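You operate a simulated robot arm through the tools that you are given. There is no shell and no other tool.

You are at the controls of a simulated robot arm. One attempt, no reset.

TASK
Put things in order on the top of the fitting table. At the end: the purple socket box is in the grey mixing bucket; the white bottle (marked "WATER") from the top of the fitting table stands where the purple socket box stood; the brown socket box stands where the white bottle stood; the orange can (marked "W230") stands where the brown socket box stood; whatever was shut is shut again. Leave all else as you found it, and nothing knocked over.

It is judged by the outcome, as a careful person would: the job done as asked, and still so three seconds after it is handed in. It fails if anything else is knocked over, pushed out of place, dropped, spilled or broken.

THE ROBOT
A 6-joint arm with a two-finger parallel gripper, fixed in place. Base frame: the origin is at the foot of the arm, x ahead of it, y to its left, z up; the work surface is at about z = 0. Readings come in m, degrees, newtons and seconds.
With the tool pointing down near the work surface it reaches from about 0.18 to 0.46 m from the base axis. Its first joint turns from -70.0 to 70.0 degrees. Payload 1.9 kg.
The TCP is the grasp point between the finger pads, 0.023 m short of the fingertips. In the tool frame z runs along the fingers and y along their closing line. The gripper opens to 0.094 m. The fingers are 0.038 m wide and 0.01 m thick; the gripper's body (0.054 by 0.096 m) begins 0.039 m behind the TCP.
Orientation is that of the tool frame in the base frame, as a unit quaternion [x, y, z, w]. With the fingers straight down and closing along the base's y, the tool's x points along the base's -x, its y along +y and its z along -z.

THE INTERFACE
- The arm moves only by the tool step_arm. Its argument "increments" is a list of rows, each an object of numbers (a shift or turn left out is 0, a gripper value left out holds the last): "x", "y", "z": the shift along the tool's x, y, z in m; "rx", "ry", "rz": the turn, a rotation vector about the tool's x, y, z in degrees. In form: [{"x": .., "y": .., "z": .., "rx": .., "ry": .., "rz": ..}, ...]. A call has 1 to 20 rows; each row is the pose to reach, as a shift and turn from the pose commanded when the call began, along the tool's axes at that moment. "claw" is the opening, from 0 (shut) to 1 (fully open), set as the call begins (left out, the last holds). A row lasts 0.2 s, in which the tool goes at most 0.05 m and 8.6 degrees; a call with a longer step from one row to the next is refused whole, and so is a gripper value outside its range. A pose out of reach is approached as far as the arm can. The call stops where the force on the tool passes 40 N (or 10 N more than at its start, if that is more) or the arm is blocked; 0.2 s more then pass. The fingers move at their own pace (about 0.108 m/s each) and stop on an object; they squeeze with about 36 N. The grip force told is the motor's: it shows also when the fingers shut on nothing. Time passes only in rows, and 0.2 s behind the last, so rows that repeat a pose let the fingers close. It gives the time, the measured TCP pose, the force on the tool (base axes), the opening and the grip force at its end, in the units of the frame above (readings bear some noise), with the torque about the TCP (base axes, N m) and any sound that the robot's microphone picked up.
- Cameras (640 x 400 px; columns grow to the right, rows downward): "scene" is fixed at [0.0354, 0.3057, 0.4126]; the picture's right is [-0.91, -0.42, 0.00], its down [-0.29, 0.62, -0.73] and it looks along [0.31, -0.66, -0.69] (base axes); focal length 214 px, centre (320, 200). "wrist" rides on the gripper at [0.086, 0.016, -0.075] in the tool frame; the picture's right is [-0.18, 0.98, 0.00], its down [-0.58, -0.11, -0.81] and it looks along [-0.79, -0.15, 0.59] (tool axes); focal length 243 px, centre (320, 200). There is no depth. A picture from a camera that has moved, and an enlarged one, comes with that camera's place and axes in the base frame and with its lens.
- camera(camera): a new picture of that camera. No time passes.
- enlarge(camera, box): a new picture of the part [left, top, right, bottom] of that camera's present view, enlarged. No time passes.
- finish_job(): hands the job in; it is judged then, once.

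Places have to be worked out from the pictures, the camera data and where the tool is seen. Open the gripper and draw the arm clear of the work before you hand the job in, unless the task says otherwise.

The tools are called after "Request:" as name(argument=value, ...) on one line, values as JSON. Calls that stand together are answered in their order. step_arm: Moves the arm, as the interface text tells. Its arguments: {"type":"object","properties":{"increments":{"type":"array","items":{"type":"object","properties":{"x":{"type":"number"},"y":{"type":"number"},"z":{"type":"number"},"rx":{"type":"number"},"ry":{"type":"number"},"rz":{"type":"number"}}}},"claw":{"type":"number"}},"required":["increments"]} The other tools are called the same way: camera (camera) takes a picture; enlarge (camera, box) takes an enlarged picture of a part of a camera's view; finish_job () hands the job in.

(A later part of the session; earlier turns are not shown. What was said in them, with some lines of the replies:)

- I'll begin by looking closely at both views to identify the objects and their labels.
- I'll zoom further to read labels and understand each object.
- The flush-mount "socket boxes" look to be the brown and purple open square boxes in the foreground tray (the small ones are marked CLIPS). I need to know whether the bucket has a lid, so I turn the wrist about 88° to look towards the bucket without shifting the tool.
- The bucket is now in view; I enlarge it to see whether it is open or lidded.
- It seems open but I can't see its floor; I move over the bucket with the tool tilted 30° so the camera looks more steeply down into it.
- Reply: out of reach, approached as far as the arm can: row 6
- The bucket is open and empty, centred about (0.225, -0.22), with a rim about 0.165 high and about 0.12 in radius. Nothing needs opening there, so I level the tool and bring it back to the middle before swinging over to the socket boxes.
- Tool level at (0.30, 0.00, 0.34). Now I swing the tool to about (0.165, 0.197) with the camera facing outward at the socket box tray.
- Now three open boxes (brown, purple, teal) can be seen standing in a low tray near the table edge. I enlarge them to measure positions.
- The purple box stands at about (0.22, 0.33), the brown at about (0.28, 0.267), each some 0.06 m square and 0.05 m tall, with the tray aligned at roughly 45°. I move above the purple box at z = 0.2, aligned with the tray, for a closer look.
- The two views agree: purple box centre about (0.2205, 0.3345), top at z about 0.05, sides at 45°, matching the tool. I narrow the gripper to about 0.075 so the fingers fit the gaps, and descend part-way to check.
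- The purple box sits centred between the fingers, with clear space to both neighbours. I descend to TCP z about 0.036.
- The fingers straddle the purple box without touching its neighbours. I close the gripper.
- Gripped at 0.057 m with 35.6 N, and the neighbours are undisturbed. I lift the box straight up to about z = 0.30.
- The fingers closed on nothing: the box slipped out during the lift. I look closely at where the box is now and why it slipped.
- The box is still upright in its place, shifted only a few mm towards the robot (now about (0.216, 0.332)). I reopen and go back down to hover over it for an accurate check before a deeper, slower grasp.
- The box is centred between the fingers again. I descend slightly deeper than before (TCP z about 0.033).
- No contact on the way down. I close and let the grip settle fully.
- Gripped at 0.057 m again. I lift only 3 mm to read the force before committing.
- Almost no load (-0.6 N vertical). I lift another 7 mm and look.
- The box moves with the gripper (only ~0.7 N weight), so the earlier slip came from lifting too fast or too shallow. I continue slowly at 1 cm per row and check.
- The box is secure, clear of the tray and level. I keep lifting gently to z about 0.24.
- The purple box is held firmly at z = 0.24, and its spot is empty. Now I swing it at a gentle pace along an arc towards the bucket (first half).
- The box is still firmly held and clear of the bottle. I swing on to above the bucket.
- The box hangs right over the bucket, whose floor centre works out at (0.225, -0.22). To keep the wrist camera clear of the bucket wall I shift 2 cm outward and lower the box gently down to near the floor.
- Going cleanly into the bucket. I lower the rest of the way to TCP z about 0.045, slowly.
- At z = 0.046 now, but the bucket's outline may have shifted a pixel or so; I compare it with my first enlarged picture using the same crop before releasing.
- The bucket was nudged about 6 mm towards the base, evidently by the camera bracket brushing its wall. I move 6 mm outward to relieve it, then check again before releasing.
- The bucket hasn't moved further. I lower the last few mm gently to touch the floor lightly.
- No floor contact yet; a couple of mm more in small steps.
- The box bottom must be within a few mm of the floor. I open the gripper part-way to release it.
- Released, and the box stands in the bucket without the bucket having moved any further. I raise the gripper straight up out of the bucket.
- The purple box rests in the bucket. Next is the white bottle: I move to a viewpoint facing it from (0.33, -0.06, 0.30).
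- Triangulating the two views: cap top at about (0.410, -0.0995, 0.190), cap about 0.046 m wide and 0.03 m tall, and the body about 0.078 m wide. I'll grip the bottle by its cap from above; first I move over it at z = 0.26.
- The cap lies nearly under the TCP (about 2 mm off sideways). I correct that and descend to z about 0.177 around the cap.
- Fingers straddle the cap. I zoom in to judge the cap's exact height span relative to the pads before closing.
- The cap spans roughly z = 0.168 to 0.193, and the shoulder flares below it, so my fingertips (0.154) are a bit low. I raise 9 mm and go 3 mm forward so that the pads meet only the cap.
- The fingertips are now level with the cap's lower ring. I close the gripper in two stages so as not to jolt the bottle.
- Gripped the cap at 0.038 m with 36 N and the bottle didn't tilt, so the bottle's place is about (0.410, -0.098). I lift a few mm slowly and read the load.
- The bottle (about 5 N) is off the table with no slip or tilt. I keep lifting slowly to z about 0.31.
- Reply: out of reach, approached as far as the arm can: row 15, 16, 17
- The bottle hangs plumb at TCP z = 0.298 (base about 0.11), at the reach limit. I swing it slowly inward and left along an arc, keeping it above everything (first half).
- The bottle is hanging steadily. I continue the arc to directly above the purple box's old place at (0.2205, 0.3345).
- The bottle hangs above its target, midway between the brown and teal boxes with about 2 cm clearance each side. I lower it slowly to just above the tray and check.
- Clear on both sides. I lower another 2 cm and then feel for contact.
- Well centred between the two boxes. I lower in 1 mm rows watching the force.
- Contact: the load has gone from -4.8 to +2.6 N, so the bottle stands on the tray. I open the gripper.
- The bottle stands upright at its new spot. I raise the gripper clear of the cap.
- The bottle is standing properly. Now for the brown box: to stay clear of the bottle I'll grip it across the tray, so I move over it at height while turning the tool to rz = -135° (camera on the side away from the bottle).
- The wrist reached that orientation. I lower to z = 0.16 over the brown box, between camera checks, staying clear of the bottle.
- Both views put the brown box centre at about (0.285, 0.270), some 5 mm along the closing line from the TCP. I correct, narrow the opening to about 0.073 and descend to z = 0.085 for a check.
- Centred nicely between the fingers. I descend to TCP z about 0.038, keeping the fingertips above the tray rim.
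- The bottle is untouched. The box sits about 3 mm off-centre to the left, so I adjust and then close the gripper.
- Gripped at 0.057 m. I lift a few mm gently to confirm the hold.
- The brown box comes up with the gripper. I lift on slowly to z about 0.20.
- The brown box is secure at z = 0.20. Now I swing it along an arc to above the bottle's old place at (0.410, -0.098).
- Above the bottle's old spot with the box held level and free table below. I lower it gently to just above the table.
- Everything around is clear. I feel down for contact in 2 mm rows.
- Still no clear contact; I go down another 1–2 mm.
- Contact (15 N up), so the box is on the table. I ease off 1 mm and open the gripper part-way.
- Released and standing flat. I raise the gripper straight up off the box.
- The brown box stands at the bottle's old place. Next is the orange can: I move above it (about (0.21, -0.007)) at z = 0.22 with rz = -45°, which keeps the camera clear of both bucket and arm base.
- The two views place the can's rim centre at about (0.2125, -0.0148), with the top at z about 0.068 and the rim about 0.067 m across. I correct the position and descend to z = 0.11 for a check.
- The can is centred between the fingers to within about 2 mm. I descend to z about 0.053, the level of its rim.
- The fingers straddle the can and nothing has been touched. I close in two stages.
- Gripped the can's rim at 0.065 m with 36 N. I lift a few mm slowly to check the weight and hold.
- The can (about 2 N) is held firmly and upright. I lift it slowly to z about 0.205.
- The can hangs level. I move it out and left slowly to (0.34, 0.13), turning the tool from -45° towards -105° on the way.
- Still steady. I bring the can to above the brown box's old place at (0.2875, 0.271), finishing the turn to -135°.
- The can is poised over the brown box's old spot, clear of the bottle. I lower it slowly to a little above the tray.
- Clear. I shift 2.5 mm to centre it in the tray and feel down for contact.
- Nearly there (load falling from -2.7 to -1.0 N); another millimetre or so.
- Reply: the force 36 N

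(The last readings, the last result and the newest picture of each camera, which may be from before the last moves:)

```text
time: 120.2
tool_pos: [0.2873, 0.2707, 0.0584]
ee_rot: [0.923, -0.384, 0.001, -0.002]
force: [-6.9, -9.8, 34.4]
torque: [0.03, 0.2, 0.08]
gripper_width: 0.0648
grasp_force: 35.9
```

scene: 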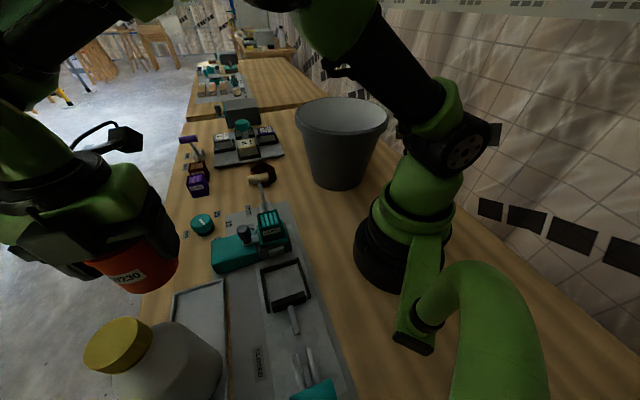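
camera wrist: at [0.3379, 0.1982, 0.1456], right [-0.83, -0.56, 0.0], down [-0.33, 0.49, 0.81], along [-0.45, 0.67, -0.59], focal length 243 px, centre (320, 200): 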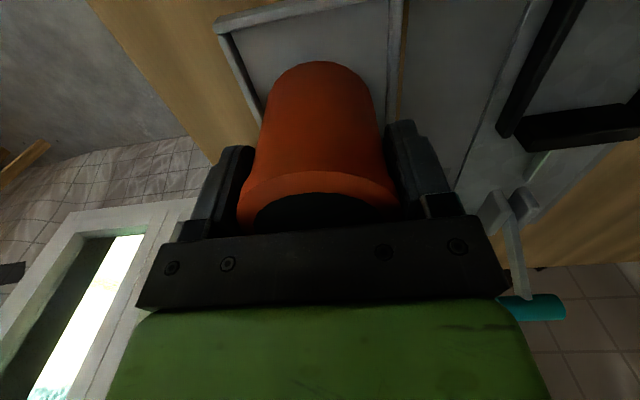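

Firm contact now (34 N). I back off by about 1 mm and look before opening.

Request:
step_arm(increments=[{"z": -0.0008}, {"z": -0.0012}, {"z": -0.0012}])

Request:
camera(camera="wrist")

Request:
enlarge(camera="scene", box=[80, 220, 260, 400])

```text
time: 121.0
tool_pos: [0.2877, 0.2716, 0.0577]
ee_rot: [0.924, -0.383, 0.001, 0.0]
force: [3.5, 2.0, 11.3]
torque: [0.42, -0.36, -0.04]
gripper_width: 0.0649
grasp_force: 36.1
```

```text
taken
camera wrist: at [0.3368, 0.1965, 0.1312], right [-0.83, -0.56, 0.0], down [-0.34, 0.49, 0.81], along [-0.45, 0.67, -0.59], focal length 243 px, centre (320, 200)
```

wrist: 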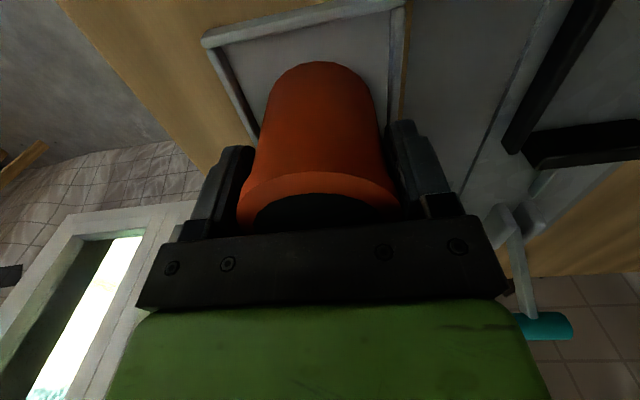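

```text
2.22 times, centred on (170, 310) of scene
camera zoom: at [0.0354, 0.3056, 0.4126], right [-0.91, -0.42, 0.0], down [-0.29, 0.62, -0.73], along [0.31, -0.66, -0.69], focal length 477 px, centre (653, -44)
```

zoom: 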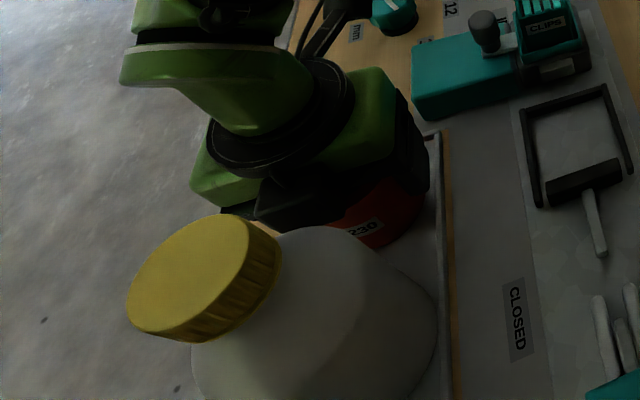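

The can stands within the tray; I ease another half millimetre to unload it and open the gripper to about 0.08.

Request:
step_arm(increments=[{"z": -0.0004}, {"z": -0.0006}])

Request:
step_arm(increments=[{"z": 0.0}, {"z": 0.0}, {"z": 0.0}], claw=0.86)

Request:
camera(camera="wrist")

Request:
enlarge(camera="scene", box=[80, 220, 260, 400])

```text
time: 121.6
tool_pos: [0.2865, 0.2695, 0.0576]
ee_rot: [0.924, -0.384, 0.0, 0.002]
force: [0.8, 0.5, 1.0]
torque: [0.11, -0.11, 0.02]
gripper_width: 0.0646
grasp_force: 36.2
```

```text
time: 122.4
tool_pos: [0.2868, 0.2699, 0.0575]
ee_rot: [0.923, -0.384, 0.001, -0.001]
force: [0.6, 0.5, 0.4]
torque: [-0.01, -0.05, 0.03]
gripper_width: 0.0807
grasp_force: 0.1
```

```text
taken
camera wrist: at [0.3363, 0.1964, 0.132], right [-0.83, -0.56, 0.0], down [-0.33, 0.49, 0.81], along [-0.45, 0.67, -0.59], focal length 243 px, centre (320, 200)
```

wrist: 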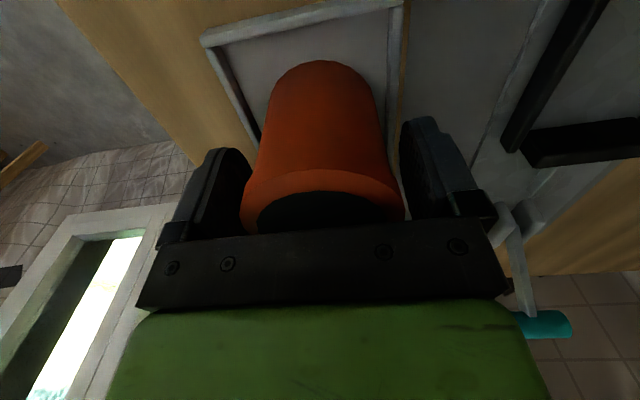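

```text
2.22 times, centred on (170, 310) of scene
camera zoom: at [0.0354, 0.3057, 0.4126], right [-0.91, -0.42, 0.0], down [-0.29, 0.62, -0.73], along [0.31, -0.66, -0.69], focal length 477 px, centre (653, -44)
```

zoom: 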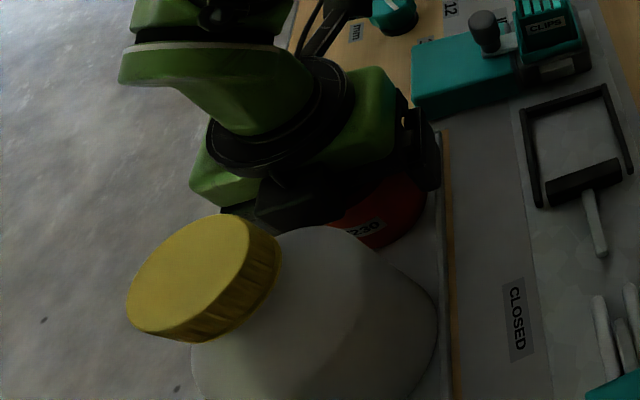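

The can is released and stands upright. I raise the gripper straight up off it.

Request:
step_arm(increments=[{"z": -0.008}, {"z": -0.02}, {"z": -0.04}, {"z": -0.07}, {"z": -0.105}, {"z": -0.14}, {"z": -0.175}, {"z": -0.21}, {"z": -0.235}])

Request:
camera(camera="wrist")

Request:
camera(camera="scene")

```text
time: 124.4
tool_pos: [0.2863, 0.2696, 0.2941]
ee_rot: [0.924, -0.383, 0.001, 0.0]
force: [0.0, -0.1, 0.1]
torque: [0.01, -0.02, -0.03]
gripper_width: 0.0808
grasp_force: 0.0
```

```text
taken
camera wrist: at [0.3359, 0.1957, 0.3685], right [-0.83, -0.56, 0.0], down [-0.33, 0.49, 0.81], along [-0.45, 0.67, -0.59], focal length 243 px, centre (320, 200)
```

wrist: 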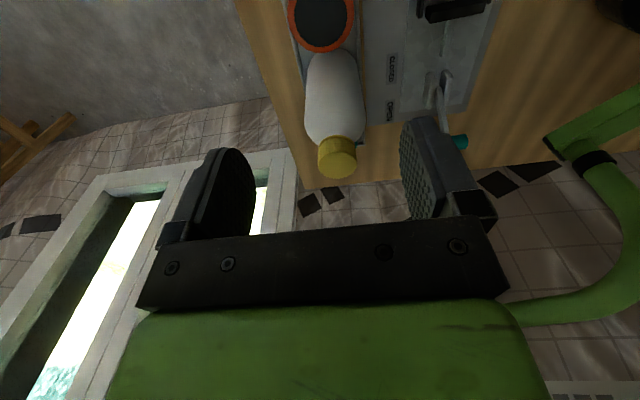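

```text
taken
```

scene: 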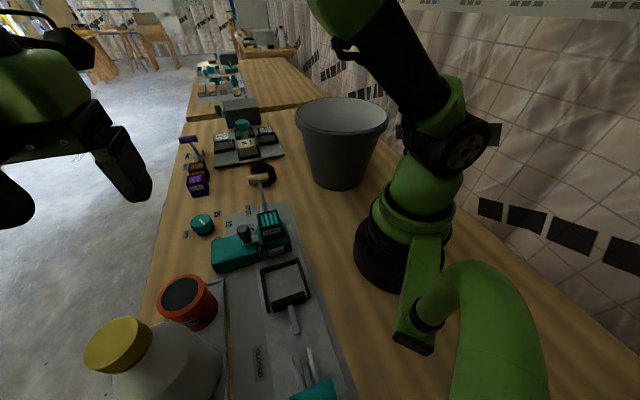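

All four moves are done and everything stands upright. I draw the arm back to about its starting pose, gripper open, and then inspect the whole bench.

Request:
step_arm(increments=[{"x": 0.0125, "y": 0.0093, "z": -0.002, "rz": 7.5}, {"x": 0.025, "y": 0.0186, "z": -0.004, "rz": 15}, {"x": 0.0376, "y": 0.0279, "z": -0.006, "rz": 22.5}, {"x": 0.05, "y": 0.0372, "z": -0.008, "rz": 30}, {"x": 0.0626, "y": 0.0466, "z": -0.01, "rz": 37.5}, {"x": 0.0752, "y": 0.0559, "z": -0.012, "rz": 45}, {"x": 0.0877, "y": 0.0652, "z": -0.014, "rz": 52.5}, {"x": 0.1002, "y": 0.0745, "z": -0.016, "rz": 60}, {"x": 0.1128, "y": 0.0838, "z": -0.018, "rz": 67.5}, {"x": 0.1253, "y": 0.0931, "z": -0.02, "rz": 75}, {"x": 0.1378, "y": 0.1024, "z": -0.022, "rz": 82.5}, {"x": 0.1503, "y": 0.1117, "z": -0.024, "rz": 90}, {"x": 0.1629, "y": 0.121, "z": -0.026, "rz": 97.5}, {"x": 0.1754, "y": 0.1304, "z": -0.028, "rz": 105}, {"x": 0.1879, "y": 0.1397, "z": -0.03, "rz": 112.5}, {"x": 0.2004, "y": 0.149, "z": -0.032, "rz": 120}, {"x": 0.213, "y": 0.1583, "z": -0.034, "rz": 127.5}, {"x": 0.2255, "y": 0.1676, "z": -0.036, "rz": 135}], claw=1.0)

Request:
camera(camera="scene")

Request:
camera(camera="wrist")

Request:
enlarge(camera="scene", box=[280, 90, 400, 190])

Request:
enlarge(camera="scene", box=[60, 250, 260, 400])

Request:
enlarge(camera="scene", box=[160, 100, 320, 200])

Request:
enlarge(camera="scene", box=[140, 180, 360, 400])

```text
time: 128.2
tool_pos: [0.3279, -0.0085, 0.3287]
ee_rot: [0.001, 1.0, 0.001, 0.001]
force: [1.4, -0.5, -0.2]
torque: [-0.01, -0.01, 0.03]
gripper_width: 0.0937
grasp_force: 0.0
```

```text
taken
```

scene: 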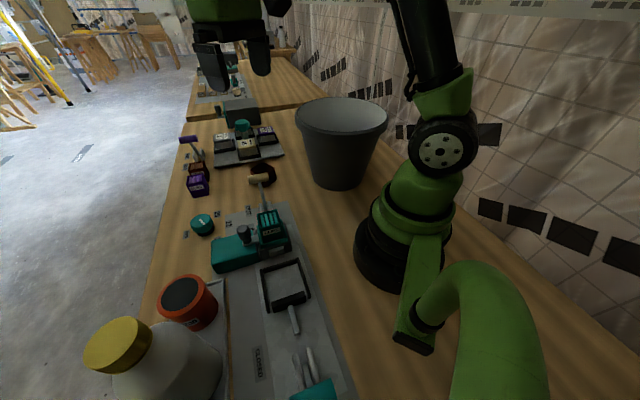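

```text
taken
camera wrist: at [0.2408, 0.0067, 0.402], right [0.19, 0.98, 0.0], down [0.58, -0.11, 0.81], along [0.79, -0.15, -0.59], focal length 243 px, centre (320, 200)
```

wrist: 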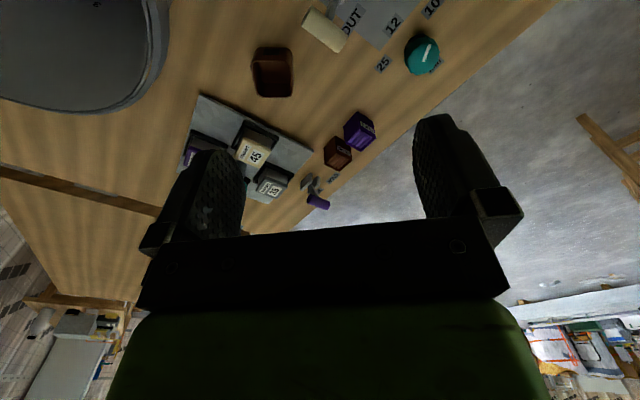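

```text
4.00 times, centred on (340, 140) of scene
camera zoom: at [0.0354, 0.3057, 0.4126], right [-0.91, -0.42, 0.0], down [-0.29, 0.62, -0.73], along [0.31, -0.66, -0.69], focal length 858 px, centre (240, 440)
```

zoom: 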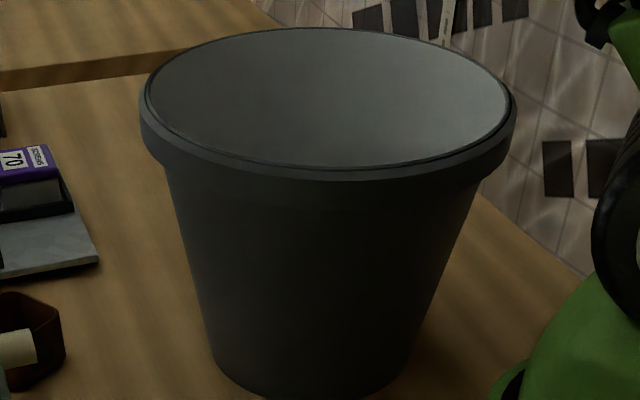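

```text
2.67 times, centred on (160, 325) of scene
camera zoom: at [0.0354, 0.3057, 0.4126], right [-0.91, -0.42, 0.0], down [-0.29, 0.62, -0.73], along [0.31, -0.66, -0.69], focal length 572 px, centre (747, -133)
```

zoom: 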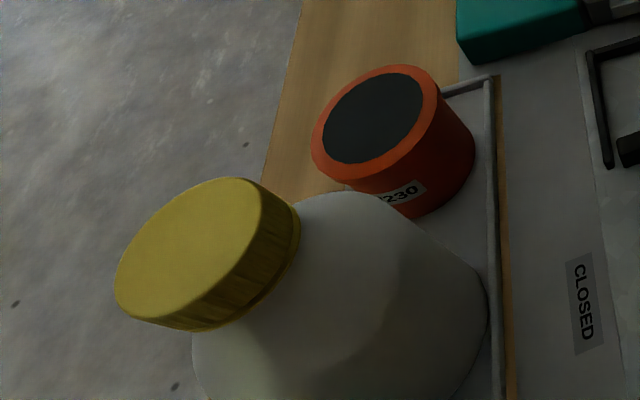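

```text
4.00 times, centred on (240, 150) of scene
camera zoom: at [0.0354, 0.3057, 0.4126], right [-0.91, -0.42, 0.0], down [-0.29, 0.62, -0.73], along [0.31, -0.66, -0.69], focal length 858 px, centre (640, 400)
```

zoom: 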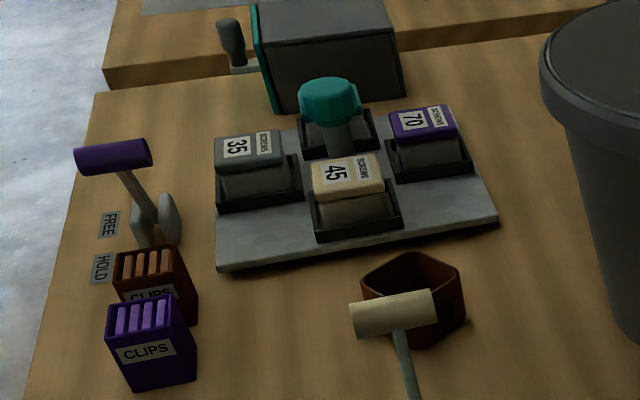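

```text
1.82 times, centred on (250, 290) of scene
camera zoom: at [0.0354, 0.3057, 0.4126], right [-0.91, -0.42, 0.0], down [-0.29, 0.62, -0.73], along [0.31, -0.66, -0.69], focal length 390 px, centre (447, 36)
```

zoom: 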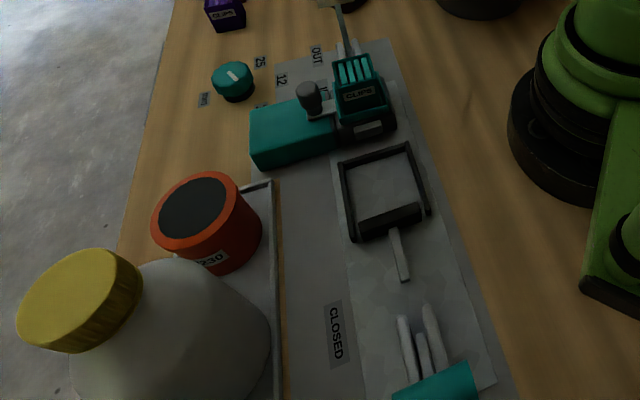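

Everything checks out in the final views. The purple box is in the bucket, and the bottle, brown box and can stand upright on their new spots. Labels, levers and neighbouring parts are unchanged, apart from the bucket, which sits about 6 mm from its first position. The gripper is open and clear, so I hand the job in.

Request:
finish_job()

```text
The job is handed in.
```

The job is handed in, and all four items are where you asked. I don't have the judge's result.

- **Purple socket box:** it stands on the floor of the grey mixing bucket. On my first lift it slipped out of the fingers from a low height and landed upright in its tray. The second, slower lift held.
- **White "WATER" bottle:** it stands upright where the purple box was, between the can and the teal box.
- **Brown socket box:** it stands where the bottle was.
- **Orange "W230" can:** it stands upright where the brown box was.
- **Anything shut:** I didn't have to open anything. The bucket had no lid, and the levers, dial and slider are untouched.

**Bucket nudged:** it sits about 6 mm from where I found it, towards the arm's base. I think the wrist camera's bracket brushed its wall as I lowered the purple box. I left it there, since pushing it back seemed riskier than the small shift. Nothing else was moved, knocked over or spilled.

The gripper is open and the arm is back near its starting pose.
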